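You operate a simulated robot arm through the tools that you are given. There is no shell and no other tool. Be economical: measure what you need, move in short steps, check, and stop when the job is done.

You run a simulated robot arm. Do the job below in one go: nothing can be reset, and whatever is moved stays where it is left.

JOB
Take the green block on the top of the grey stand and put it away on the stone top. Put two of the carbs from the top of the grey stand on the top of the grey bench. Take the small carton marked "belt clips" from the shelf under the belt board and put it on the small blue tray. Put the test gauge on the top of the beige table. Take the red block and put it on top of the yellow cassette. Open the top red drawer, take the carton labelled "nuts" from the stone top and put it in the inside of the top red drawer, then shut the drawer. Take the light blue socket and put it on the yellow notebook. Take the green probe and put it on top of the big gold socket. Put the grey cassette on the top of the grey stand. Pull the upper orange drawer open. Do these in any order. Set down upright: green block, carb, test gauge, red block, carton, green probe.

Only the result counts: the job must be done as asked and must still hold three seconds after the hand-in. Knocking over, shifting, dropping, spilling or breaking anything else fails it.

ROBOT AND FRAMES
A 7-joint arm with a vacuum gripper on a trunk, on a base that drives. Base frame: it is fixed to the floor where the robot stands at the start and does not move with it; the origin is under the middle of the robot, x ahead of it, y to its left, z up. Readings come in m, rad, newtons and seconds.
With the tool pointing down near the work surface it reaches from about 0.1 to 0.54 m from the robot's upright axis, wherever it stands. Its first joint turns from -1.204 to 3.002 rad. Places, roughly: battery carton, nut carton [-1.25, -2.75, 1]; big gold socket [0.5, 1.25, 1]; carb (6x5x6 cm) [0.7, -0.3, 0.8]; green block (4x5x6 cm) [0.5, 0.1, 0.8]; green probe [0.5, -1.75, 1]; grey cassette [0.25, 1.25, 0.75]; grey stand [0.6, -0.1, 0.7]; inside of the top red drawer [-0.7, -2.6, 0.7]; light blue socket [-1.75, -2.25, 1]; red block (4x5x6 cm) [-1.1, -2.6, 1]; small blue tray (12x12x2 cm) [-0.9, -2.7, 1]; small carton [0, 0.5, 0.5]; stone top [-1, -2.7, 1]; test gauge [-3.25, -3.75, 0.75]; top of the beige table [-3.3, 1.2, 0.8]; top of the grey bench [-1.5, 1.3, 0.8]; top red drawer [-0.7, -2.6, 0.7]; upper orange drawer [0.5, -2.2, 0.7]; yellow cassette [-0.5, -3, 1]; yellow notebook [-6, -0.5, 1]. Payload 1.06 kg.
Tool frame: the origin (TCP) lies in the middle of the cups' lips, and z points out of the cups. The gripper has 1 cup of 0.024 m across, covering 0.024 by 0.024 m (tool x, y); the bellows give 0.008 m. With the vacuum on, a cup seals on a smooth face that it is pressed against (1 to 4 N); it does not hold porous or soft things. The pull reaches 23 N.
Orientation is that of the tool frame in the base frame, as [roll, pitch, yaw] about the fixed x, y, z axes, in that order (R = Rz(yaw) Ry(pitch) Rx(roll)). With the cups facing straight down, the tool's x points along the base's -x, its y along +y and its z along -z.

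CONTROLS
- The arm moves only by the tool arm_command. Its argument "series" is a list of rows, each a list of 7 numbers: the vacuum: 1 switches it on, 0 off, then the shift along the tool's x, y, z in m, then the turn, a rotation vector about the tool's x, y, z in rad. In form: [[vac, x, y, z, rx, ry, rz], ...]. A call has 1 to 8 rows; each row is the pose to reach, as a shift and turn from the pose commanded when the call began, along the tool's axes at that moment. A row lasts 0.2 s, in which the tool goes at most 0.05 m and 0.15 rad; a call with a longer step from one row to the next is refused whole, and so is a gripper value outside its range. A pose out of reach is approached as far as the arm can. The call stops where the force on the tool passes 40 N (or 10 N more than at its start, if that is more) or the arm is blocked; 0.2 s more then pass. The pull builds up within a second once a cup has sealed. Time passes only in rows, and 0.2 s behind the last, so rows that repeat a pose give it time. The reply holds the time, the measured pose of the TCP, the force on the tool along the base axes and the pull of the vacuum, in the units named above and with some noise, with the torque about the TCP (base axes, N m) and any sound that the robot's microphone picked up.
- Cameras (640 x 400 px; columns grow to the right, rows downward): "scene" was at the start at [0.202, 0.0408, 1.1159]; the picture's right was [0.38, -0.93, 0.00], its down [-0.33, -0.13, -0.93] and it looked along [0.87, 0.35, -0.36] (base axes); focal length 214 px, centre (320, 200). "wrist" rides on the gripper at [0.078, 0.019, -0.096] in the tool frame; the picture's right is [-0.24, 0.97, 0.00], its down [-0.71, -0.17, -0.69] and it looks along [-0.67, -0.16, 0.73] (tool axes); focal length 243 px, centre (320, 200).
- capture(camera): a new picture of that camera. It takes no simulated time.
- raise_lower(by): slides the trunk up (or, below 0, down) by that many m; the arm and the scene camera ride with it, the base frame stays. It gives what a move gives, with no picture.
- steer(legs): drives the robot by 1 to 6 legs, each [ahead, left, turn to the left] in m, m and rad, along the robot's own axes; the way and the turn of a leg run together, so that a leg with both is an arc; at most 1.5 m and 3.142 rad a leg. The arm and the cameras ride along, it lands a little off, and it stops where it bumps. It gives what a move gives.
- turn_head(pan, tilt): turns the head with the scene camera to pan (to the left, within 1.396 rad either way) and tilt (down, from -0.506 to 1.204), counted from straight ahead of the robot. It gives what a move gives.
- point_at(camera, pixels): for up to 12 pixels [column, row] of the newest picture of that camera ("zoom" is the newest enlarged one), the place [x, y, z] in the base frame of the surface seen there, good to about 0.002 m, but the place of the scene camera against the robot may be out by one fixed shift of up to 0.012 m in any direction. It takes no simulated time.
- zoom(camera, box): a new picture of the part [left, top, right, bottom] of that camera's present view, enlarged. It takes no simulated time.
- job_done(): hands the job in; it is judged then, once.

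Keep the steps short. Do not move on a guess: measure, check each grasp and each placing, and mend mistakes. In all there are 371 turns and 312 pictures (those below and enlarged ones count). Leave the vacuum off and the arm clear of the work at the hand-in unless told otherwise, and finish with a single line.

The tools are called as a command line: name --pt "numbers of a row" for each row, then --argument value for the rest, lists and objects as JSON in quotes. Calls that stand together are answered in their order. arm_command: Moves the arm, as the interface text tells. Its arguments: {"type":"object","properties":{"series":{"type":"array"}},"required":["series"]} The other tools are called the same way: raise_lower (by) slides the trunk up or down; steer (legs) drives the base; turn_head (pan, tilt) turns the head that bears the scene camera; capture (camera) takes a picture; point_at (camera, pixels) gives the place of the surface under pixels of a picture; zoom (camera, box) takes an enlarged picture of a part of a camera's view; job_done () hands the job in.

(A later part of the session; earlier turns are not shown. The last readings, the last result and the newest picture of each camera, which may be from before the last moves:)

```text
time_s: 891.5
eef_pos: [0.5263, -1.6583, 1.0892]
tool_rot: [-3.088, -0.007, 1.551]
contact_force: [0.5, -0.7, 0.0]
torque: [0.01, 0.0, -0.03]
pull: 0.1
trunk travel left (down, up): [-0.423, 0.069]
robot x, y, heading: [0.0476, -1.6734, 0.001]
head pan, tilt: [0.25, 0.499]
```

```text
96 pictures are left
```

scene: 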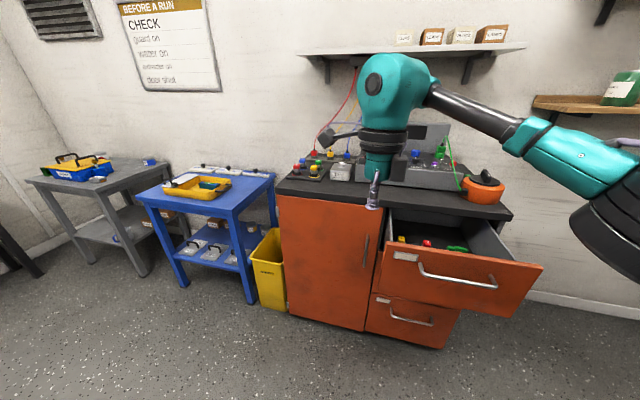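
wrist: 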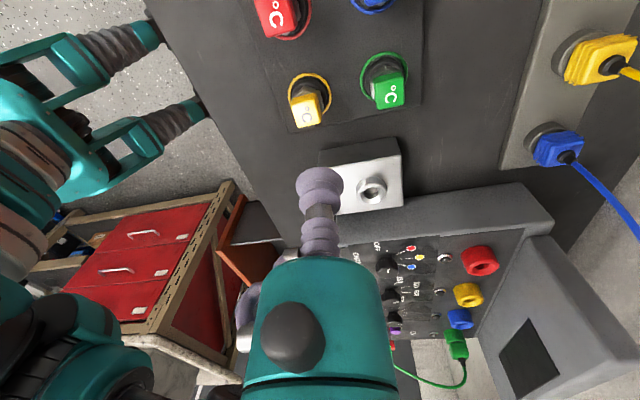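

zoom --camera "wrist" --box '[350, 40, 422, 120]'

point_at --camera "zoom" --pixels '[[300, 290], [250, 250], [400, 240], [400, 320], [260, 340], [330, 280], [300, 190], [230, 140]]'

```text
5.00 times, centred on (386, 80) of wrist
```

zoom: 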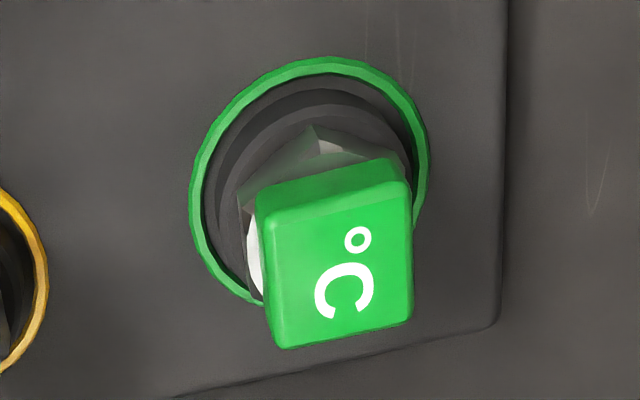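

```text
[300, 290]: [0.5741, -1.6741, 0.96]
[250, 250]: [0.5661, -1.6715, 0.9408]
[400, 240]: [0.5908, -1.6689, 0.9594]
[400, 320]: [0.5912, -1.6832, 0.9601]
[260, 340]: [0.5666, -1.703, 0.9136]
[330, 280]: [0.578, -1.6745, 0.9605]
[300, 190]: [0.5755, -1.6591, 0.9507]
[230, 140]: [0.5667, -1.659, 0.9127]
```

arm_command --pt "0 -0.008 0.027 0.02 -0.02 0 0" --pt "0 -0.0161 0.0545 0.04 -0.053 0 0" --pt "0 -0.0161 0.0545 0.08 -0.053 0 0"

zoom --camera "wrist" --box '[280, 50, 380, 150]'

```text
time_s: 892.3
eef_pos: [0.5769, -1.6723, 1.0069]
tool_rot: [3.14, -0.007, 1.551]
contact_force: [-0.5, 0.2, -0.1]
torque: [-0.02, 0.03, 0.01]
pull: 0.1
trunk travel left (down, up): [-0.423, 0.069]
robot x, y, heading: [0.047, -1.6743, 0.003]
head pan, tilt: [0.25, 0.499]
```

```text
4.00 times, centred on (330, 100) of wrist
```

zoom: 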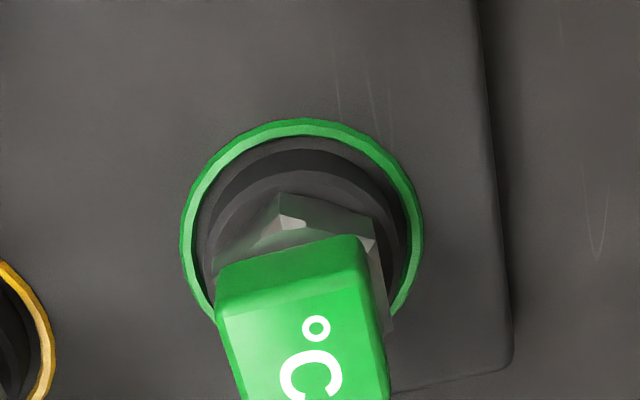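

zoom --camera "wrist" --box '[290, 95, 390, 175]'

point_at --camera "zoom" --pixels '[[200, 150], [365, 125], [215, 290], [370, 270], [285, 210]]'

```text
5.00 times, centred on (340, 135) of wrist
```

zoom: 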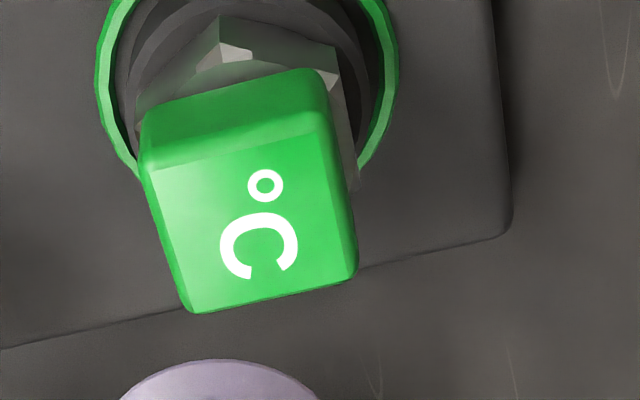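

```text
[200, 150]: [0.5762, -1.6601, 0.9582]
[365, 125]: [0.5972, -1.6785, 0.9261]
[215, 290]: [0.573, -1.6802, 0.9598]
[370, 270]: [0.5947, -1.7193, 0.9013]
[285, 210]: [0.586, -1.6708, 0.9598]
```

arm_command --pt "1 0.0 0.0045 0.03 0 0 0" --pt "1 0.0 0.0045 0.043 0 0 0" --pt "1 0.0 0.0045 0.047 0 0 0" --pt "1 0.0 0.0045 0.05 0 0 0" --pt "1 0.0 0.0045 0.05 0 0 0" --pt "1 0.0 0.0045 0.05 0 0 0"

```text
time_s: 893.7
eef_pos: [0.5799, -1.6725, 0.9586]
tool_rot: [3.139, -0.007, 1.551]
contact_force: [0.7, -0.7, 5.6]
torque: [0.03, -0.03, -0.02]
pull: 23.1
trunk travel left (down, up): [-0.423, 0.069]
robot x, y, heading: [0.0466, -1.6703, 0.003]
head pan, tilt: [0.25, 0.499]
```

Sealed. Lift straight up.

arm_command --pt "1 0 0 -0.01 0 0 0" --pt "1 0 0 -0.03 0 0 0" --pt "1 0 0 -0.06 0 0 0" --pt "1 0 0 -0.1 0 0 0" --pt "1 0 0 -0.14 0 0 0" --pt "1 0 -0.04 -0.16 0 0 0" --pt "1 0 -0.08 -0.17 0 0 0"

capture --camera "wrist"

capture --camera "scene"

```text
time_s: 895.3
eef_pos: [0.4995, -1.6713, 1.1258]
tool_rot: [3.14, -0.004, 1.552]
contact_force: [-0.8, 0.2, -0.1]
torque: [0.04, -0.04, 0.01]
pull: 22.7
trunk travel left (down, up): [-0.423, 0.069]
robot x, y, heading: [0.0484, -1.6736, 0.002]
head pan, tilt: [0.25, 0.499]
```

```text
92 pictures are left
```

wrist: 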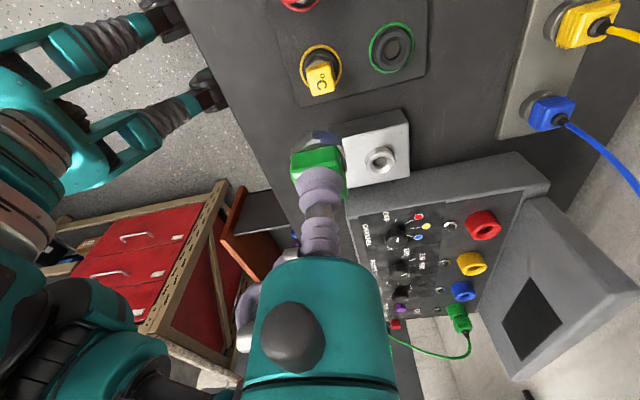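

```text
91 pictures are left
```

scene: 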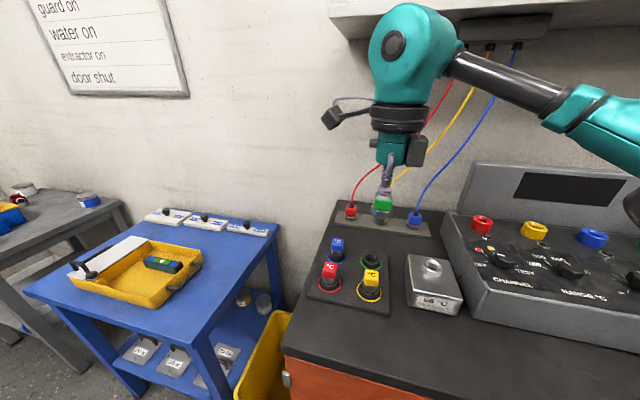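

zoom --camera "scene" --box '[354, 170, 414, 230]'

point_at --camera "zoom" --pixels '[[300, 180], [310, 240], [310, 260], [310, 205]]'

```text
6.67 times, centred on (384, 200) of scene
```

zoom: 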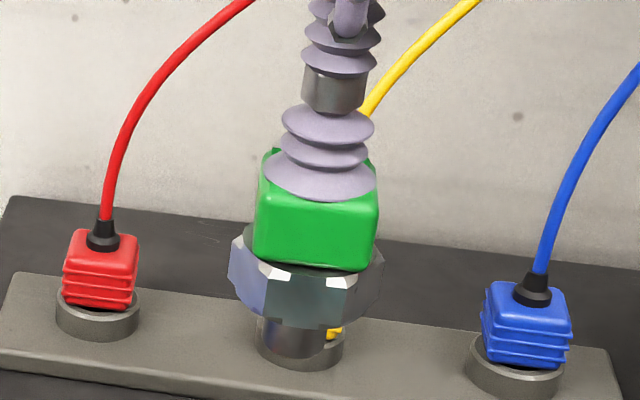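

```text
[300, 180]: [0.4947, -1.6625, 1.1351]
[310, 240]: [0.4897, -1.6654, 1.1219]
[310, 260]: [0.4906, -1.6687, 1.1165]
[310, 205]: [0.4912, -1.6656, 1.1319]
```

The probe has a short stem (~14 mm) under a hex nut (~30 mm), which suits the socket's hole. Drive to the store room, checking the pull.

turn_head --pan 0.4 --tilt 0.3

steer --legs '[[-0.8, 0.2, 0], [-0.45, 0.87, 0], [0, 0, 3.14]]'

steer --legs '[[1.1, -0.4, 0], [0.75, -0.25, 0], [0.75, -0.05, 0]]'

```text
time_s: 896.0
eef_pos: [0.5007, -1.673, 1.1249]
tool_rot: [-3.141, -0.006, 1.552]
contact_force: [0.4, 0.2, 0.2]
torque: [0.0, -0.02, 0.02]
pull: 22.9
trunk travel left (down, up): [-0.423, 0.069]
robot x, y, heading: [0.0446, -1.6719, 0.003]
head pan, tilt: [0.4, 0.3]
```

```text
time_s: 915.5
eef_pos: [-1.6709, -0.6504, 1.1256]
tool_rot: [3.141, -0.006, -1.517]
contact_force: [-1.0, -0.2, -0.3]
torque: [0.01, 0.01, -0.03]
pull: 22.6
trunk travel left (down, up): [-0.423, 0.069]
robot x, y, heading: [-1.2219, -0.6177, -3.068]
head pan, tilt: [0.4, 0.3]
```

```text
time_s: 922.8
eef_pos: [-2.954, -0.2806, 1.1247]
tool_rot: [-3.141, -0.006, -1.534]
contact_force: [0.6, 0.0, 0.1]
torque: [0.0, 0.03, 0.0]
pull: 22.7
trunk travel left (down, up): [-0.423, 0.069]
robot x, y, heading: [-2.5016, -0.2541, -3.086]
head pan, tilt: [0.4, 0.3]
stopped in leg 2: the robot was blocked; the commanded pose is now the measured one
```

Blocked near the column (arm's camera side). Shift right by 0.3, then go on.

steer --legs '[[-0.08, 0, 0], [0, -0.35, -0.05]]'

steer --legs '[[1.3, 0.0, 0], [1.42, 0.0, 0]]'

```text
time_s: 927.1
eef_pos: [-2.8879, 0.1036, 1.1257]
tool_rot: [3.14, -0.006, -1.583]
contact_force: [0.4, 0.6, -1.5]
torque: [0.03, -0.02, -0.01]
pull: 23.1
trunk travel left (down, up): [-0.423, 0.069]
robot x, y, heading: [-2.4348, 0.1054, -3.128]
head pan, tilt: [0.4, 0.3]
```

```text
time_s: 940.4
eef_pos: [-5.6346, 0.0988, 1.1261]
tool_rot: [3.139, -0.004, -1.597]
contact_force: [-0.8, -0.7, -1.1]
torque: [0.04, 0.0, 0.0]
pull: 22.9
trunk travel left (down, up): [-0.423, 0.069]
robot x, y, heading: [-5.1828, 0.0969, 3.134]
head pan, tilt: [0.4, 0.3]
```

steer --legs '[[0, -1.45, 0], [0, -0.45, 0], [-1.45, 0, 0], [-1.45, -0.05, 0], [-1.45, -0.05, 0]]'

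steer --legs '[[-1.2, -0.1, 0], [0, 0, 1.58]]'

capture --camera "wrist"

```text
time_s: 976.2
eef_pos: [-1.5115, 1.9507, 1.1257]
tool_rot: [3.14, -0.005, -1.666]
contact_force: [-0.3, 0.2, -0.3]
torque: [-0.03, -0.04, 0.02]
pull: 22.9
trunk travel left (down, up): [-0.423, 0.069]
robot x, y, heading: [-1.0574, 1.9175, 3.061]
head pan, tilt: [0.4, 0.3]
stopped in leg 5: the robot was blocked; the commanded pose is now the measured one
```

```text
time_s: 986.1
eef_pos: [0.1148, 1.4751, 1.1249]
tool_rot: [3.141, -0.004, -0.086]
contact_force: [-0.2, -1.3, -1.1]
torque: [0.0, 0.03, -0.02]
pull: 23.1
trunk travel left (down, up): [-0.423, 0.069]
robot x, y, heading: [0.1428, 1.9291, -1.64]
head pan, tilt: [0.4, 0.3]
```

```text
89 pictures are left
```

wrist: 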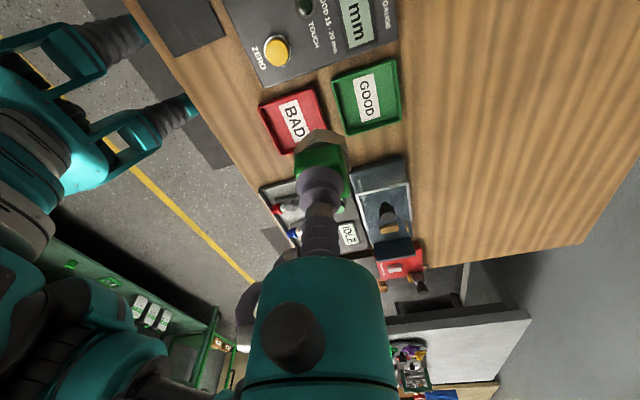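

The probe is still held. Go level with the gold socket.

steer --legs '[[-0.03, 0.36, 0.07], [0.09, 0, 0]]'

turn_head --pan 0.0 --tilt 0.6

capture --camera "scene"

capture --camera "wrist"

```text
time_s: 990.4
eef_pos: [0.4802, 1.4532, 1.1261]
tool_rot: [3.14, -0.006, -0.035]
contact_force: [-0.2, 0.4, 0.1]
torque: [-0.05, 0.0, -0.01]
pull: 22.6
trunk travel left (down, up): [-0.423, 0.069]
robot x, y, heading: [0.4861, 1.9025, -1.586]
head pan, tilt: [0.4, 0.3]
stopped in leg 2: the robot was blocked; the commanded pose is now the measured one
```

```text
time_s: 991.3
eef_pos: [0.4839, 1.4537, 1.1255]
tool_rot: [-3.141, -0.007, -0.03]
contact_force: [-0.6, -0.4, -1.9]
torque: [0.02, -0.01, -0.01]
pull: 22.7
trunk travel left (down, up): [-0.423, 0.069]
robot x, y, heading: [0.4916, 1.906, -1.581]
head pan, tilt: [0.0, 0.6]
```

```text
88 pictures are left
```

scene: 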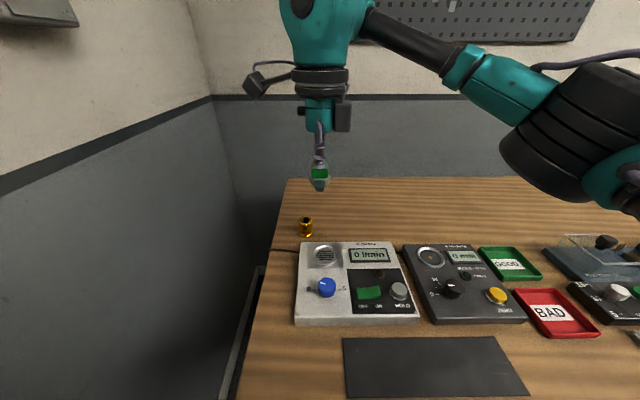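

```text
87 pictures are left
```

wrist: 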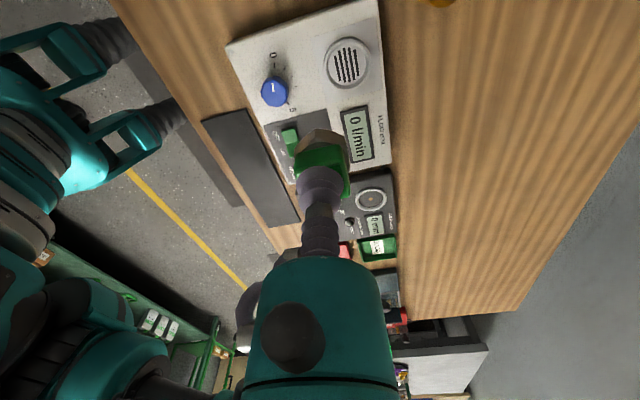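

Blocked by the bench leg at y≈1.90; reach 0.57 m. I'll lower the trunk for better reach (arm up first), then move over the socket.

arm_command --pt "1 0 0 -0.03 0 0 0" --pt "1 0 0 -0.06 0 0 0"

raise_lower --by -0.14

arm_command --pt "1 0.01 0.03 0 0 0 0" --pt "1 0.02 0.06 0 0 0 0" --pt "1 0.02 0.085 0 0 0 0"

capture --camera "wrist"

```text
time_s: 991.9
eef_pos: [0.4833, 1.4535, 1.1852]
tool_rot: [3.14, -0.006, -0.031]
contact_force: [0.1, 0.1, -0.5]
torque: [0.0, 0.0, -0.03]
pull: 22.7
trunk travel left (down, up): [-0.423, 0.069]
robot x, y, heading: [0.4861, 1.9064, -1.579]
head pan, tilt: [0.0, 0.6]
```

```text
time_s: 993.6
eef_pos: [0.4833, 1.4539, 1.0449]
tool_rot: [-3.141, -0.006, -0.03]
contact_force: [-0.1, -0.7, -0.7]
torque: [0.02, -0.03, 0.03]
pull: 22.7
trunk travel left (down, up): [-0.283, 0.209]
robot x, y, heading: [0.4866, 1.911, -1.581]
head pan, tilt: [0.0, 0.6]
```

```text
time_s: 994.4
eef_pos: [0.4984, 1.3673, 1.043]
tool_rot: [3.138, -0.003, -0.029]
contact_force: [0.2, 0.1, -1.3]
torque: [-0.01, -0.05, 0.02]
pull: 22.7
trunk travel left (down, up): [-0.283, 0.209]
robot x, y, heading: [0.4895, 1.9018, -1.588]
head pan, tilt: [0.0, 0.6]
```

```text
86 pictures are left
```

wrist: 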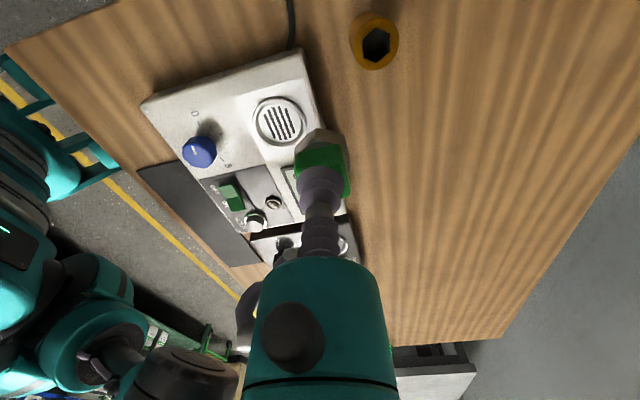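

zoom --camera "wrist" --box '[340, 5, 410, 75]'

point_at --camera "zoom" --pixels '[[200, 180], [460, 200], [330, 120], [330, 360], [200, 280], [330, 240], [450, 300], [260, 140], [560, 300]]'

```text
5.71 times, centred on (375, 40) of wrist
```

zoom: 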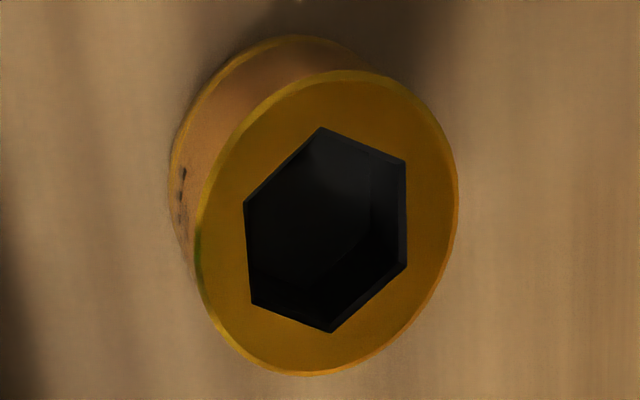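

```text
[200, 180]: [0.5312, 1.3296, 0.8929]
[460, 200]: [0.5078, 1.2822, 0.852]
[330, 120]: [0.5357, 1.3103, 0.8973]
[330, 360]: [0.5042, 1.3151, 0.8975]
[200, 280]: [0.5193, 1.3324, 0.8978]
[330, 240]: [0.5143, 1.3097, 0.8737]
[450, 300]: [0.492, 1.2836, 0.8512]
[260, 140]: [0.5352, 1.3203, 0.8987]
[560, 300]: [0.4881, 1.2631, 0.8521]
```

Socket ring centre is (0.5223,1.3128), top z 0.898, hole 22 mm. Move above it.

arm_command --pt "1 0.012 0.025 0 0 0 0" --pt "1 0.0255 0.0535 0.0 0 0 0" --pt "1 0.0255 0.0535 0.03 0 0 0" --pt "1 0.0255 0.0535 0.055 0 0 0"

zoom --camera "wrist" --box '[240, 60, 400, 200]'

zoom --camera "scene" --box '[260, 150, 380, 270]'

```text
time_s: 995.4
eef_pos: [0.5206, 1.3284, 0.9972]
tool_rot: [3.139, -0.006, -0.028]
contact_force: [0.1, 0.4, -0.7]
torque: [0.01, 0.02, 0.02]
pull: 22.9
out of reach, approached as far as the arm can: row 2, 3, 4
trunk travel left (down, up): [-0.283, 0.209]
robot x, y, heading: [0.4853, 1.9088, -1.582]
head pan, tilt: [0.0, 0.6]
```

```text
2.86 times, centred on (320, 130) of wrist
```

zoom: 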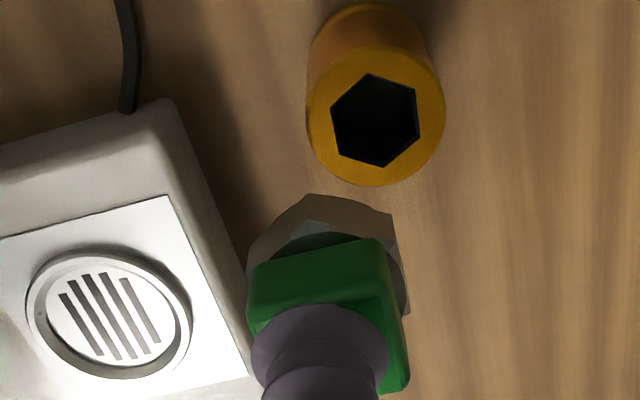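

```text
3.33 times, centred on (320, 210) of scene
```

zoom: 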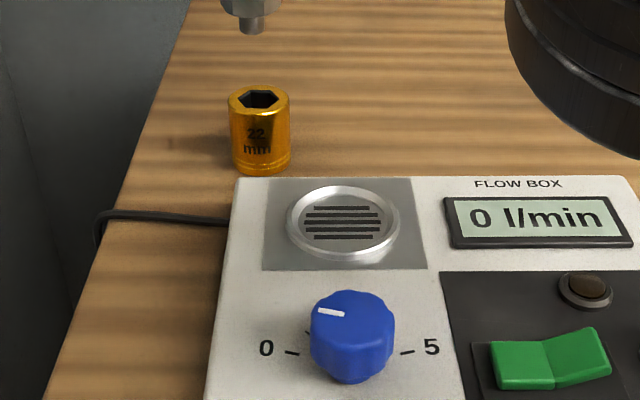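

1.6 cm short. I'll lift a little, shift the base right past the bench leg and go closer.

arm_command --pt "1 0 0 -0.03 0 0 0" --pt "1 0 -0.02 -0.05 0 0 0"

steer --legs '[[-0.02, -0.22, 0.01], [0.09, 0, 0]]'

```text
time_s: 996.0
eef_pos: [0.5193, 1.3485, 1.0458]
tool_rot: [3.138, -0.007, -0.032]
contact_force: [-0.5, -1.4, -0.5]
torque: [0.01, 0.01, -0.01]
pull: 23.0
out of reach, approached as far as the arm can: row 1
trunk travel left (down, up): [-0.283, 0.209]
robot x, y, heading: [0.492, 1.9053, -1.583]
head pan, tilt: [0.0, 0.6]
```

```text
time_s: 999.2
eef_pos: [0.3069, 1.2799, 1.0456]
tool_rot: [3.14, -0.007, -0.02]
contact_force: [0.3, 0.1, -0.3]
torque: [0.0, -0.04, 0.02]
pull: 23.1
trunk travel left (down, up): [-0.283, 0.209]
robot x, y, heading: [0.268, 1.8369, -1.575]
head pan, tilt: [0.0, 0.6]
```

steer --legs '[[0.045, 0, 0]]'

arm_command --pt "1 0.04 -0.02 0 0 0 0" --pt "1 0.085 -0.04 0 0 0 0" --pt "1 0.13 -0.06 0 0 0 0" --pt "1 0.17 -0.07 0 0 0 0" --pt "1 0.21 -0.075 0 0 0 0"

zoom --camera "wrist" --box '[240, 60, 400, 200]'

```text
time_s: 1000.1
eef_pos: [0.3085, 1.2351, 1.0454]
tool_rot: [3.14, -0.005, -0.019]
contact_force: [0.3, -0.4, -0.8]
torque: [-0.01, 0.0, -0.02]
pull: 22.4
trunk travel left (down, up): [-0.283, 0.209]
robot x, y, heading: [0.2719, 1.7942, -1.569]
head pan, tilt: [0.0, 0.6]
```

```text
time_s: 1001.3
eef_pos: [0.4388, 1.3322, 1.0446]
tool_rot: [3.137, -0.005, -0.018]
contact_force: [0.6, 0.7, -1.1]
torque: [-0.01, 0.0, 0.02]
pull: 22.8
out of reach, approached as far as the arm can: row 1, 2, 3, 4, 5
trunk travel left (down, up): [-0.283, 0.209]
robot x, y, heading: [0.2759, 1.7918, -1.569]
head pan, tilt: [0.0, 0.6]
```

```text
2.86 times, centred on (320, 130) of wrist
```

zoom: 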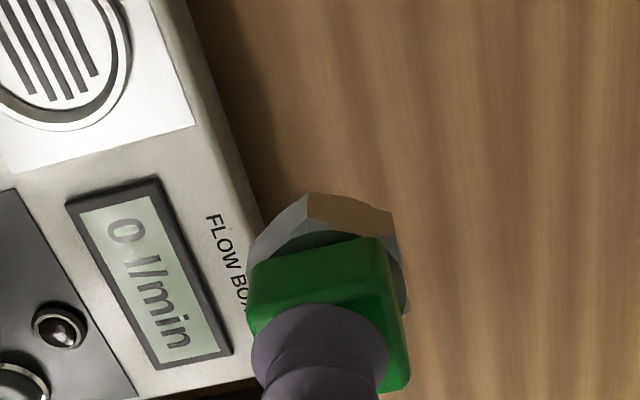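

The wrist roll is limiting. I'll yaw the tool back toward normal and try again.

arm_command --pt "1 0 0 0 0 0 -0.14" --pt "1 0 0 0 0 0 -0.28" --pt "1 0 0 0 0 0 -0.42" --pt "1 0 0 0 0 0 -0.56" --pt "1 0 0 0 0 0 -0.7" --pt "1 0 0 0 0 0 -0.84" --pt "1 0 0 0 0 0 -0.98" --pt "1 0 0 0 0 0 -1.12"

arm_command --pt "1 0 0 0 0 0 -0.15" --pt "1 0 0 0 0 0 -0.3"

```text
time_s: 1003.1
eef_pos: [0.4386, 1.3331, 1.0457]
tool_rot: [3.134, 0.001, 1.104]
contact_force: [-0.5, 0.1, -1.5]
torque: [0.02, -0.01, 0.0]
pull: 22.9
trunk travel left (down, up): [-0.283, 0.209]
robot x, y, heading: [0.2694, 1.7938, -1.566]
head pan, tilt: [0.0, 0.6]
```

```text
time_s: 1003.7
eef_pos: [0.4383, 1.3338, 1.0454]
tool_rot: [3.135, 0.003, 1.402]
contact_force: [0.2, 0.1, -1.1]
torque: [0.0, 0.0, -0.02]
pull: 23.1
trunk travel left (down, up): [-0.283, 0.209]
robot x, y, heading: [0.2719, 1.792, -1.568]
head pan, tilt: [0.0, 0.6]
```

arm_command --pt "1 -0.003 0.04 0 0 0 0" --pt "1 -0.0064 0.085 0 0 0 0"

capture --camera "wrist"

```text
time_s: 1004.3
eef_pos: [0.4565, 1.3495, 1.0235]
tool_rot: [3.136, 0.005, 1.4]
contact_force: [-0.9, 0.6, -0.2]
torque: [-0.01, 0.02, -0.05]
pull: 22.9
out of reach, approached as far as the arm can: row 1, 2
trunk travel left (down, up): [-0.283, 0.209]
robot x, y, heading: [0.2659, 1.7992, -1.57]
head pan, tilt: [0.0, 0.6]
```

```text
81 pictures are left
```

wrist: 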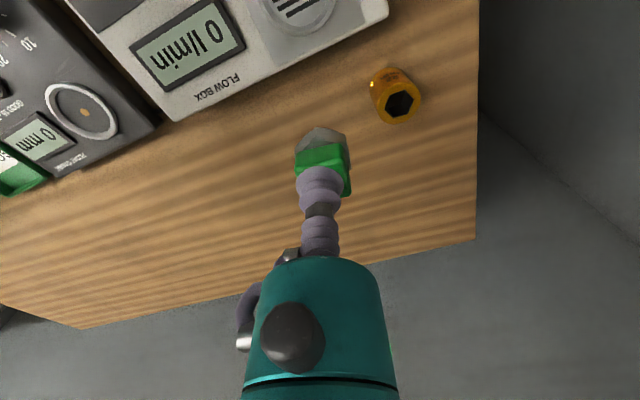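

The shoulder evidently sits on the robot's right side, so targets to the right reach farther. I'll reposition the base further left (x≈0.62).

arm_command --pt "1 0.02 -0.04 -0.02 0 0 0" --pt "1 0.04 -0.085 -0.03 0 0 0" --pt "1 0.04 -0.13 -0.03 0 0 0"

steer --legs '[[-0.13, 0, 0], [0, 0.35, 0]]'

capture --camera "wrist"

```text
refused: row 2 steps farther than a row can; nothing moved
```

```text
time_s: 1008.8
eef_pos: [0.8008, 1.478, 1.0243]
tool_rot: [3.132, 0.002, 1.399]
contact_force: [0.3, 0.4, -0.2]
torque: [0.0, -0.01, -0.01]
pull: 22.8
trunk travel left (down, up): [-0.283, 0.209]
robot x, y, heading: [0.6158, 1.9227, -1.572]
head pan, tilt: [0.0, 0.6]
```

```text
80 pictures are left
```

wrist: 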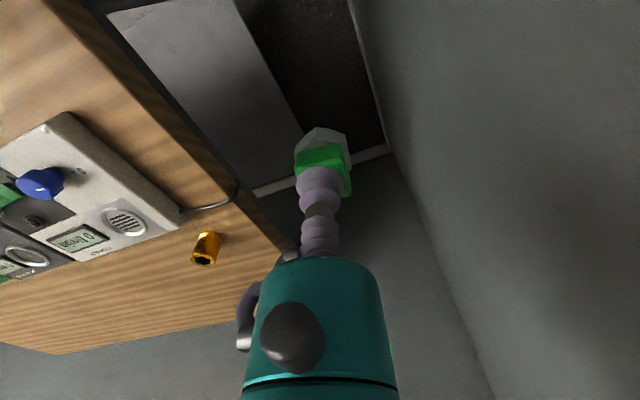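

arm_command --pt "1 -0.026 -0.031 -0.01 0 0 0" --pt "1 -0.052 -0.062 -0.015 0 0 0" --pt "1 -0.079 -0.092 -0.02 0 0 0" --pt "1 -0.105 -0.123 -0.02 0 0 0" --pt "1 -0.131 -0.154 -0.02 0 0 0" --pt "1 -0.158 -0.185 -0.02 0 0 0" --pt "1 -0.184 -0.215 -0.02 0 0 0" --pt "1 -0.21 -0.246 -0.02 0 0 0"

zoom --camera "wrist" --box '[240, 40, 400, 200]'

```text
time_s: 1010.6
eef_pos: [0.5168, 1.3289, 1.0463]
tool_rot: [3.133, 0.001, 1.4]
contact_force: [0.2, -0.4, -0.4]
torque: [0.0, -0.01, 0.01]
pull: 23.0
out of reach, approached as far as the arm can: row 8
trunk travel left (down, up): [-0.283, 0.209]
robot x, y, heading: [0.6156, 1.9232, -1.563]
head pan, tilt: [0.0, 0.6]
```

```text
2.50 times, centred on (320, 120) of wrist
```

zoom: 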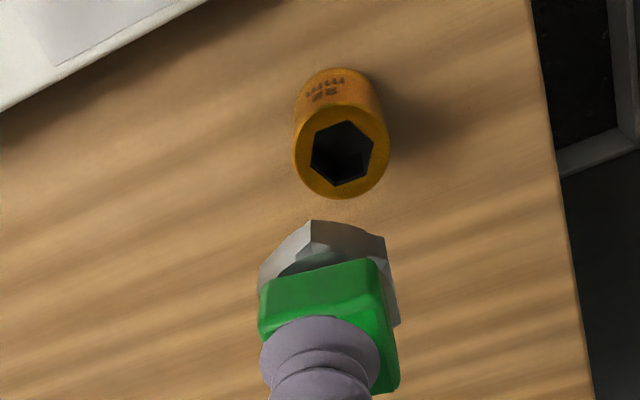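

steer --legs '[[0.025, 0, 0]]'

point_at --camera "zoom" --pixels '[[300, 140], [385, 140], [342, 195], [342, 105], [342, 150]]'

```text
time_s: 1011.4
eef_pos: [0.5247, 1.3217, 1.0469]
tool_rot: [3.135, 0.003, 1.405]
contact_force: [-0.2, -0.4, 0.1]
torque: [0.02, -0.01, 0.0]
pull: 22.6
trunk travel left (down, up): [-0.283, 0.209]
robot x, y, heading: [0.6155, 1.9153, -1.558]
head pan, tilt: [0.0, 0.6]
```

```text
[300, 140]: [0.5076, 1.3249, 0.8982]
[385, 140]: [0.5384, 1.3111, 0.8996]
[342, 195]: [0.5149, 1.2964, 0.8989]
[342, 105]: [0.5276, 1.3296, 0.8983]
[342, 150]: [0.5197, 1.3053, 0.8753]
```

arm_command --pt "1 0 0 0.035 0 0 0" --pt "1 -0.004 -0.0008 0.06 0 0 0" --pt "1 -0.0075 -0.0015 0.075 0 0 0" --pt "1 -0.0075 -0.0015 0.082 0 0 0"

zoom --camera "scene" --box '[300, 120, 460, 280]'

zoom --camera "wrist" --box '[240, 60, 400, 220]'

```text
time_s: 1012.4
eef_pos: [0.5246, 1.312, 0.9674]
tool_rot: [3.134, 0.001, 1.403]
contact_force: [-0.1, 0.1, 0.4]
torque: [-0.02, -0.06, 0.03]
pull: 22.6
trunk travel left (down, up): [-0.283, 0.209]
robot x, y, heading: [0.6143, 1.9175, -1.562]
head pan, tilt: [0.0, 0.6]
```

```text
2.50 times, centred on (380, 200) of scene
```

zoom: 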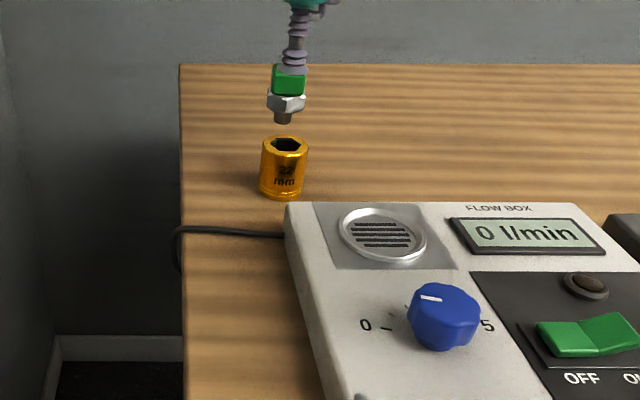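

```text
2.50 times, centred on (320, 140) of wrist
```

zoom: 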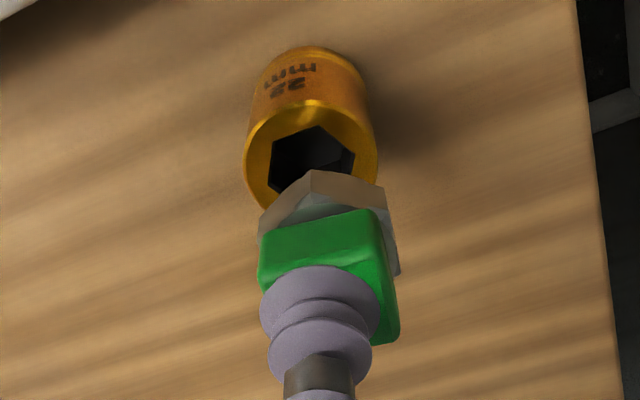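

zoom --camera "scene" --box '[352, 145, 392, 205]'

zoom --camera "wrist" --box '[290, 70, 360, 160]'

```text
6.67 times, centred on (372, 175) of scene
```

zoom: 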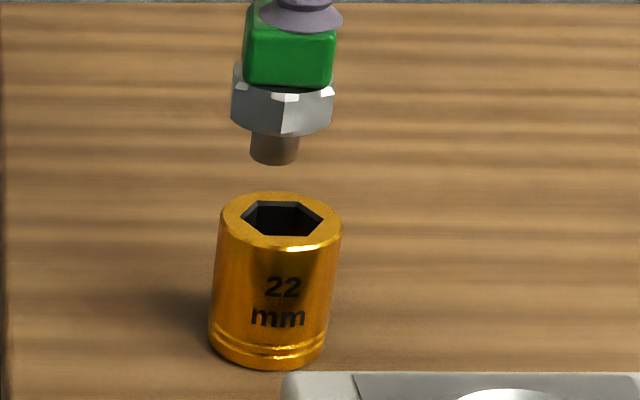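

```text
4.44 times, centred on (325, 115) of wrist
```

zoom: 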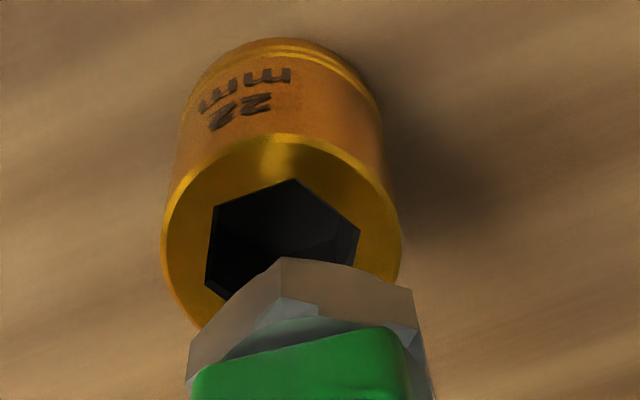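

The stem is ~5 mm too far toward +x. Correct and lower a little, then check.

arm_command --pt "1 0.0015 -0.0055 0.0 0 0 0" --pt "1 0.0015 -0.0055 0.008 0 0 0"

zoom --camera "scene" --box '[352, 145, 392, 205]'

zoom --camera "wrist" --box '[290, 70, 360, 160]'

```text
time_s: 1013.0
eef_pos: [0.5182, 1.314, 0.9584]
tool_rot: [3.135, 0.003, 1.405]
contact_force: [0.4, 1.1, -0.9]
torque: [-0.02, -0.01, -0.01]
pull: 22.7
trunk travel left (down, up): [-0.283, 0.209]
robot x, y, heading: [0.6192, 1.9189, -1.561]
head pan, tilt: [0.0, 0.6]
```

```text
6.67 times, centred on (372, 175) of scene
```

zoom: 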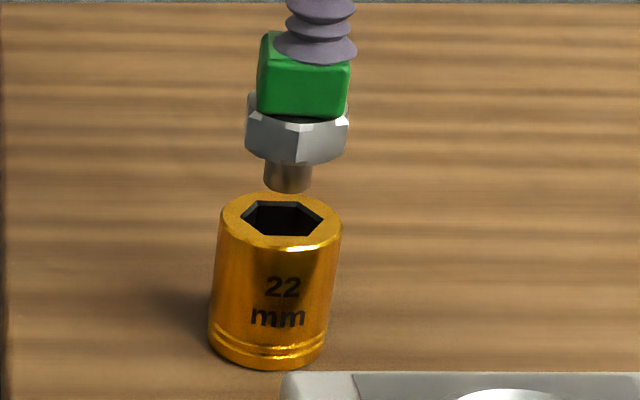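

```text
4.44 times, centred on (325, 115) of wrist
```

zoom: 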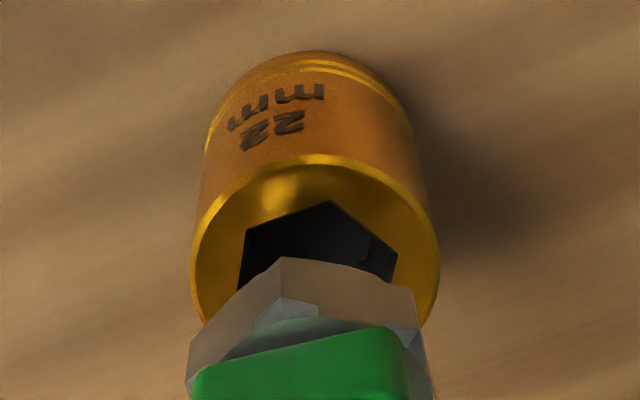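

point_at --camera "wrist" --pixels '[[320, 131], [342, 136], [302, 138]]'

zoom --camera "scene" --box '[352, 145, 392, 205]'

point_at --camera "zoom" --pixels '[[288, 180], [280, 240], [330, 220], [232, 222], [282, 197], [290, 140], [270, 172], [305, 172]]'

```text
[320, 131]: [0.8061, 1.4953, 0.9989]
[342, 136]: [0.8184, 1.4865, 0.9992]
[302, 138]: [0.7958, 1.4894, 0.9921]
```

```text
6.67 times, centred on (372, 175) of scene
```

zoom: 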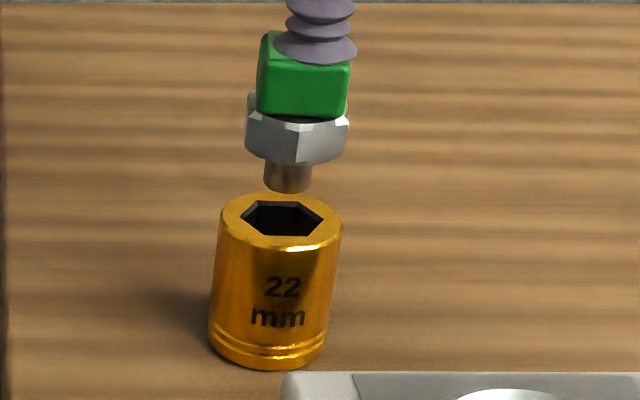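

```text
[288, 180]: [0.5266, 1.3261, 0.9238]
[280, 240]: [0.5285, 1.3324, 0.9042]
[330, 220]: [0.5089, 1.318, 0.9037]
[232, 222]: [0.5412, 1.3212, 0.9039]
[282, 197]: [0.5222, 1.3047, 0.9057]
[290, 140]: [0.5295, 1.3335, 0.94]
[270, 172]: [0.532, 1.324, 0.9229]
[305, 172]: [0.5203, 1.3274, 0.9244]
```

The stem is aligned over the hole within ~1.5 mm. Lower it in.

arm_command --pt "1 0 -0.001 0.008 0 0 0" --pt "1 0 -0.001 0.015 0 0 0" --pt "1 0 -0.001 0.019 0 0 0" --pt "1 0 -0.001 0.022 0 0 0"

zoom --camera "scene" --box '[352, 145, 392, 205]'

```text
time_s: 1014.0
eef_pos: [0.518, 1.3166, 0.9381]
tool_rot: [3.133, 0.004, 1.406]
contact_force: [-1.4, -2.1, 20.0]
torque: [-0.12, 0.0, 0.01]
pull: 22.7
trunk travel left (down, up): [-0.283, 0.209]
robot x, y, heading: [0.6176, 1.9168, -1.566]
head pan, tilt: [0.0, 0.6]
```

```text
6.67 times, centred on (372, 175) of scene
```

zoom: 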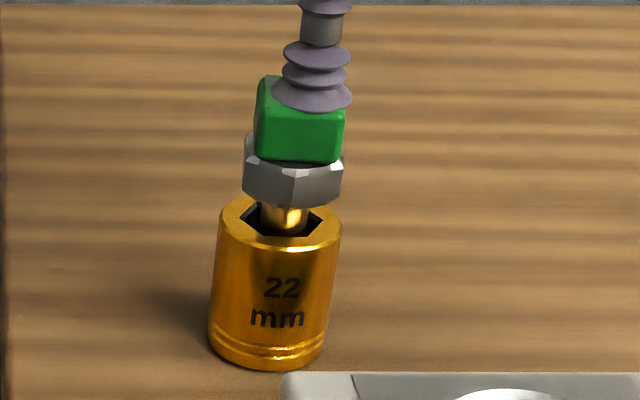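

The stem is in the hole and bearing. Ease the force and release, then lift slowly.

arm_command --pt "1 0 0 -0.001 0 0 0" --pt "0 0 0 -0.0015 0 0 0" --pt "0 0 0 -0.0015 0 0 0" --pt "0 0 0 -0.003 0 0 0" --pt "0 0 0 -0.008 0 0 0" --pt "0 0 0 -0.03 0 0 0" --pt "0 0 0 -0.07 0 0 0"

zoom --camera "scene" --box '[352, 145, 392, 205]'

```text
time_s: 1015.6
eef_pos: [0.5181, 1.315, 1.0038]
tool_rot: [3.134, 0.001, 1.405]
contact_force: [-0.3, 0.2, 0.6]
torque: [0.0, -0.02, 0.0]
pull: 0.1
trunk travel left (down, up): [-0.283, 0.209]
robot x, y, heading: [0.6199, 1.914, -1.564]
head pan, tilt: [0.0, 0.6]
```

```text
6.67 times, centred on (372, 175) of scene
```

zoom: 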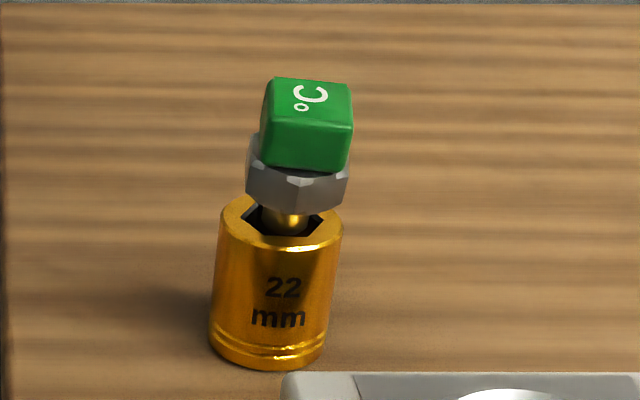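

The probe stands in the socket. Back to room A.

arm_command --pt "0 0.03 0 -0.04 0 0 0" --pt "0 0.06 0 -0.07 0 0 0" --pt "0 0.09 0 -0.08 0 0 0"

steer --legs '[[-0.15, 0, 0], [0, -0.4, 0], [0, 0, -1.578], [1.45, 0, 0], [1.45, 0, 0], [1.45, 0.05, 0]]'

steer --legs '[[1.05, 0.02, 0], [0, 1.45, 0], [0, 0.4, 0]]'

```text
time_s: 1016.4
eef_pos: [0.5329, 1.4047, 1.0845]
tool_rot: [3.134, 0.001, 1.405]
contact_force: [-0.3, -0.4, 0.6]
torque: [-0.03, -0.02, 0.02]
pull: 0.0
trunk travel left (down, up): [-0.283, 0.209]
robot x, y, heading: [0.6188, 1.9172, -1.566]
head pan, tilt: [0.0, 0.6]
```

```text
time_s: 1045.7
eef_pos: [-4.66, 1.9531, 1.085]
tool_rot: [3.133, 0.0, -0.1]
contact_force: [-0.1, -0.4, -0.1]
torque: [-0.02, 0.02, 0.02]
pull: 0.1
trunk travel left (down, up): [-0.283, 0.209]
robot x, y, heading: [-4.1427, 1.9019, -3.071]
head pan, tilt: [0.0, 0.6]
```

```text
time_s: 1067.0
eef_pos: [-5.593, 0.0494, 1.0854]
tool_rot: [3.135, 0.002, -0.115]
contact_force: [-0.2, -0.1, -0.4]
torque: [0.0, 0.04, -0.04]
pull: 0.1
trunk travel left (down, up): [-0.283, 0.209]
robot x, y, heading: [-5.0765, -0.0077, -3.084]
head pan, tilt: [0.0, 0.6]
```

Reverse into room A and on to the stand for the green block.

steer --legs '[[-1.45, -0.1, -0.05], [-0.7, -0.1, 0], [-0.7, 0.25, 0], [-1.1, 0.5, 0], [0, 0, 3.13]]'

steer --legs '[[0.85, 0.5, 0], [0.3, 0.1, 0]]'

capture --camera "scene"

```text
time_s: 1094.5
eef_pos: [-0.6079, -0.5458, 1.0842]
tool_rot: [3.135, 0.002, 3.017]
contact_force: [-1.0, 0.5, 0.6]
torque: [-0.02, 0.02, 0.02]
pull: 0.0
trunk travel left (down, up): [-0.283, 0.209]
robot x, y, heading: [-1.1212, -0.4807, 0.045]
head pan, tilt: [0.0, 0.6]
```

```text
time_s: 1101.4
eef_pos: [0.5158, 0.1203, 1.0843]
tool_rot: [3.134, 0.001, 3.027]
contact_force: [0.5, 0.1, -0.6]
torque: [-0.02, 0.01, -0.03]
pull: 0.2
trunk travel left (down, up): [-0.283, 0.209]
robot x, y, heading: [0.0005, 0.1827, 0.058]
head pan, tilt: [0.0, 0.6]
```

```text
69 pictures are left
```

scene: 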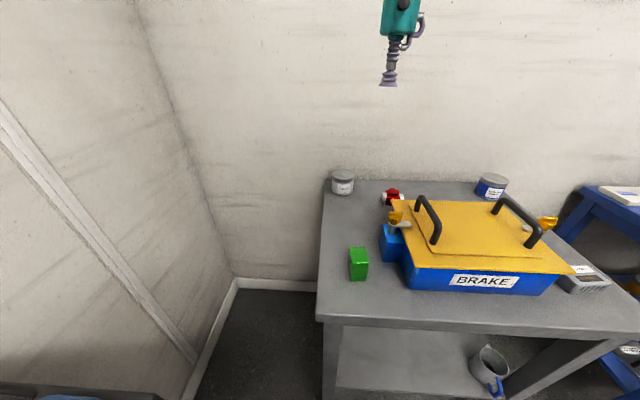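

capture --camera "wrist"

point_at --camera "scene" --pixels '[[358, 250], [352, 252], [365, 250], [358, 270]]'

```text
68 pictures are left
```

wrist: 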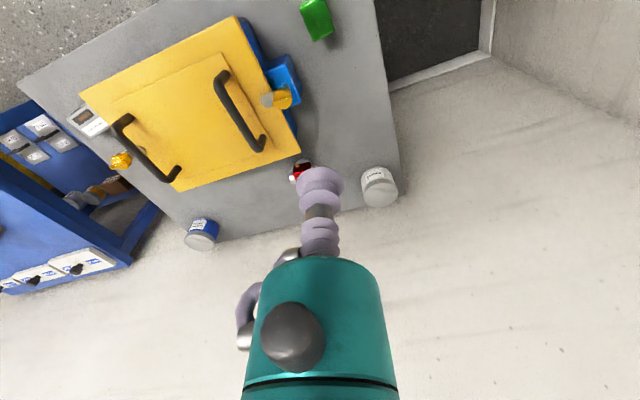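

```text
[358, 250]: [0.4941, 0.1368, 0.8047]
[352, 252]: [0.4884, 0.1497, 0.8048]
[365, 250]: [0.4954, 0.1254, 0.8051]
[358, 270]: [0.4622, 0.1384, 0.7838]
```

point_at --camera "wrist" --pixels '[[312, 10], [325, 10], [318, 20], [310, 22], [328, 30], [318, 36], [322, 25]]'

```text
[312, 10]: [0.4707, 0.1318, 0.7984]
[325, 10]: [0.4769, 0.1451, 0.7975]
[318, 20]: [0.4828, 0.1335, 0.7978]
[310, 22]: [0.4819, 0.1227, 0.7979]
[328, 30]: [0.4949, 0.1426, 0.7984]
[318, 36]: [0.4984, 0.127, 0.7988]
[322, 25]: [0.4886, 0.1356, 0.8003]
```

arm_command --pt "0 0.02 0.006 0.04 0 0 0" --pt "0 0.0335 0.011 0.085 0 0 0" --pt "0 0.0335 0.011 0.13 0 0 0" --pt "0 0.0335 0.011 0.175 0 0 0" --pt "0 0.0335 0.011 0.21 0 0 0"

zoom --camera "wrist" --box '[260, 50, 400, 170]'

point_at --camera "zoom" --pixels '[[320, 200], [260, 160], [380, 150], [280, 260], [390, 240]]'

```text
time_s: 1102.6
eef_pos: [0.482, 0.138, 0.8754]
tool_rot: [3.135, 0.004, 3.025]
contact_force: [0.2, -0.3, -0.7]
torque: [0.02, -0.01, 0.03]
pull: 0.1
trunk travel left (down, up): [-0.283, 0.209]
robot x, y, heading: [0.0007, 0.1792, 0.056]
head pan, tilt: [0.0, 0.6]
```

```text
3.33 times, centred on (330, 110) of wrist
```

zoom: 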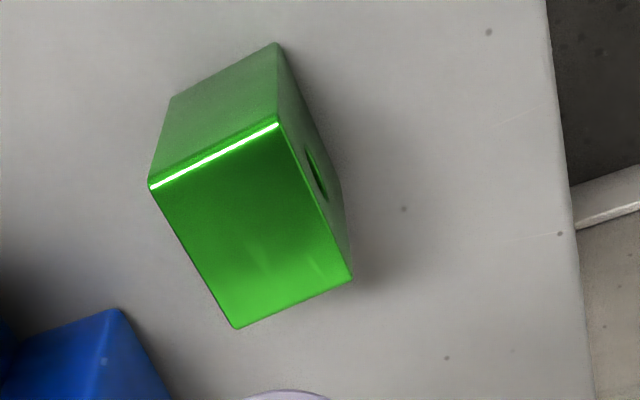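

```text
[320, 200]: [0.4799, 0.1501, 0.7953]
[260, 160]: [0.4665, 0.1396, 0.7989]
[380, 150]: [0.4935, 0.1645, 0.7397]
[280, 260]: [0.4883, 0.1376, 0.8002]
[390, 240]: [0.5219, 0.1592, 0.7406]
```

arm_command --pt "1 0 -0.0055 0.04 0 0 0" --pt "1 0 -0.0055 0.07 0 0 0" --pt "1 0 -0.0055 0.077 0 0 0" --pt "1 0 -0.0055 0.08 0 0 0" --pt "1 0 -0.0055 0.08 0 0 0" --pt "1 0 -0.0055 0.08 0 0 0"

arm_command --pt "1 0 0 -0.02 0 0 0" --pt "1 0 0 -0.06 0 0 0" --pt "1 0 0 -0.105 0 0 0" --pt "1 0 0 -0.15 0 0 0" --pt "1 0 0 -0.195 0 0 0" --pt "1 0 0 -0.24 0 0 0" --pt "1 0.03 0 -0.27 0 0 0"

```text
time_s: 1104.0
eef_pos: [0.4815, 0.1327, 0.7955]
tool_rot: [3.134, 0.003, 3.026]
contact_force: [6.3, -3.0, 16.4]
torque: [-0.02, 0.01, 0.01]
pull: 22.9
trunk travel left (down, up): [-0.283, 0.209]
robot x, y, heading: [-0.0015, 0.1835, 0.059]
head pan, tilt: [0.0, 0.6]
```

```text
time_s: 1105.6
eef_pos: [0.4503, 0.134, 1.0626]
tool_rot: [3.134, 0.002, 3.025]
contact_force: [-0.1, 0.0, -2.0]
torque: [-0.01, 0.0, 0.02]
pull: 23.7
trunk travel left (down, up): [-0.283, 0.209]
robot x, y, heading: [0.0017, 0.1792, 0.058]
head pan, tilt: [0.0, 0.6]
```

Green block held. Take it to the stone top.

raise_lower --by 0.1

steer --legs '[[-0.6, -0.3, -0.058], [-0.67, -1.2, 0], [0, 0, -1.57], [0.75, 0, 0]]'

turn_head --pan 0.0 --tilt 0.7

capture --camera "scene"

```text
time_s: 1106.9
eef_pos: [0.4525, 0.1327, 1.1642]
tool_rot: [3.136, 0.003, 3.028]
contact_force: [-1.0, -0.4, -2.0]
torque: [0.0, 0.0, 0.02]
pull: 22.7
trunk travel left (down, up): [-0.383, 0.109]
robot x, y, heading: [0.0021, 0.1796, 0.063]
head pan, tilt: [0.0, 0.6]
```

```text
time_s: 1128.2
eef_pos: [-1.2688, -2.5182, 1.1639]
tool_rot: [3.134, 0.001, 1.434]
contact_force: [-0.8, -0.3, -1.4]
torque: [-0.03, 0.02, 0.02]
pull: 22.9
trunk travel left (down, up): [-0.383, 0.109]
robot x, y, heading: [-1.2119, -2.0684, -1.533]
head pan, tilt: [0.0, 0.6]
```

```text
time_s: 1128.9
eef_pos: [-1.27, -2.518, 1.1651]
tool_rot: [3.135, 0.001, 1.433]
contact_force: [-0.1, -0.3, -1.6]
torque: [0.0, -0.01, -0.02]
pull: 22.8
trunk travel left (down, up): [-0.383, 0.109]
robot x, y, heading: [-1.2126, -2.0651, -1.54]
head pan, tilt: [0.0, 0.7]
```

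```text
66 pictures are left
```

scene: 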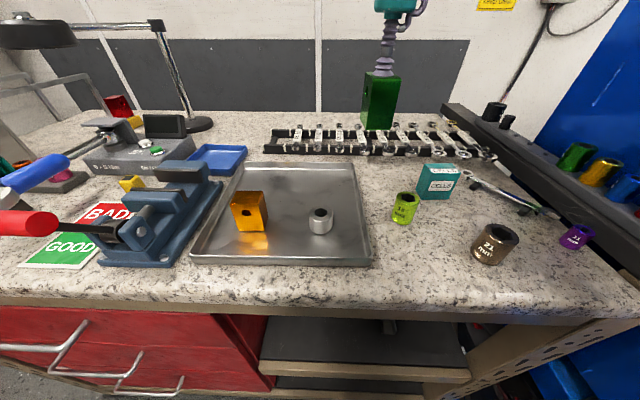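

arm_command --pt "1 -0.04 -0.015 0 0 0 0" --pt "1 -0.08 -0.03 0.0 0 0 0" --pt "1 -0.101 -0.0365 0.03 0 0 0" --pt "1 -0.101 -0.0365 0.075 0 0 0" --pt "1 -0.101 -0.0365 0.115 0 0 0" --pt "1 -0.101 -0.0365 0.138 0 0 0"

capture --camera "wrist"

```text
time_s: 1130.3
eef_pos: [-1.3183, -2.6141, 1.0232]
tool_rot: [3.134, 0.004, 1.433]
contact_force: [0.4, -0.3, -1.8]
torque: [-0.02, -0.05, -0.01]
pull: 22.2
trunk travel left (down, up): [-0.383, 0.109]
robot x, y, heading: [-1.2108, -2.068, -1.536]
head pan, tilt: [0.0, 0.7]
```

```text
65 pictures are left
```

wrist: 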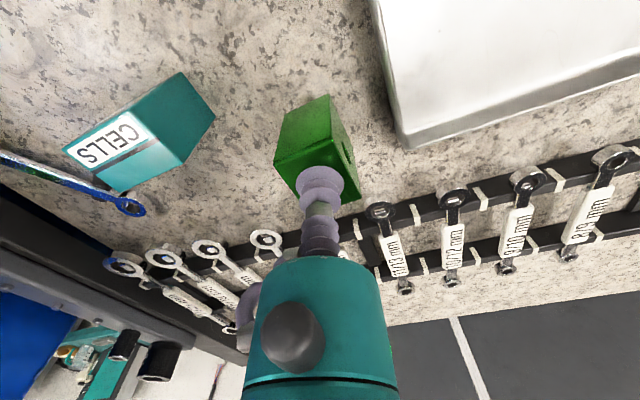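

Clear of neighbours. Lower to contact, release, lift.

arm_command --pt "1 0 0 0.008 0 0 0" --pt "1 0 0 0.012 0 0 0" --pt "1 0 0 0.015 0 0 0" --pt "1 0 0 0.017 0 0 0"

```text
time_s: 1131.3
eef_pos: [-1.3178, -2.6132, 1.009]
tool_rot: [3.135, 0.002, 1.434]
contact_force: [0.3, 0.0, -2.2]
torque: [0.02, -0.01, 0.02]
pull: 22.8
trunk travel left (down, up): [-0.383, 0.109]
robot x, y, heading: [-1.2136, -2.0667, -1.536]
head pan, tilt: [0.0, 0.7]
```

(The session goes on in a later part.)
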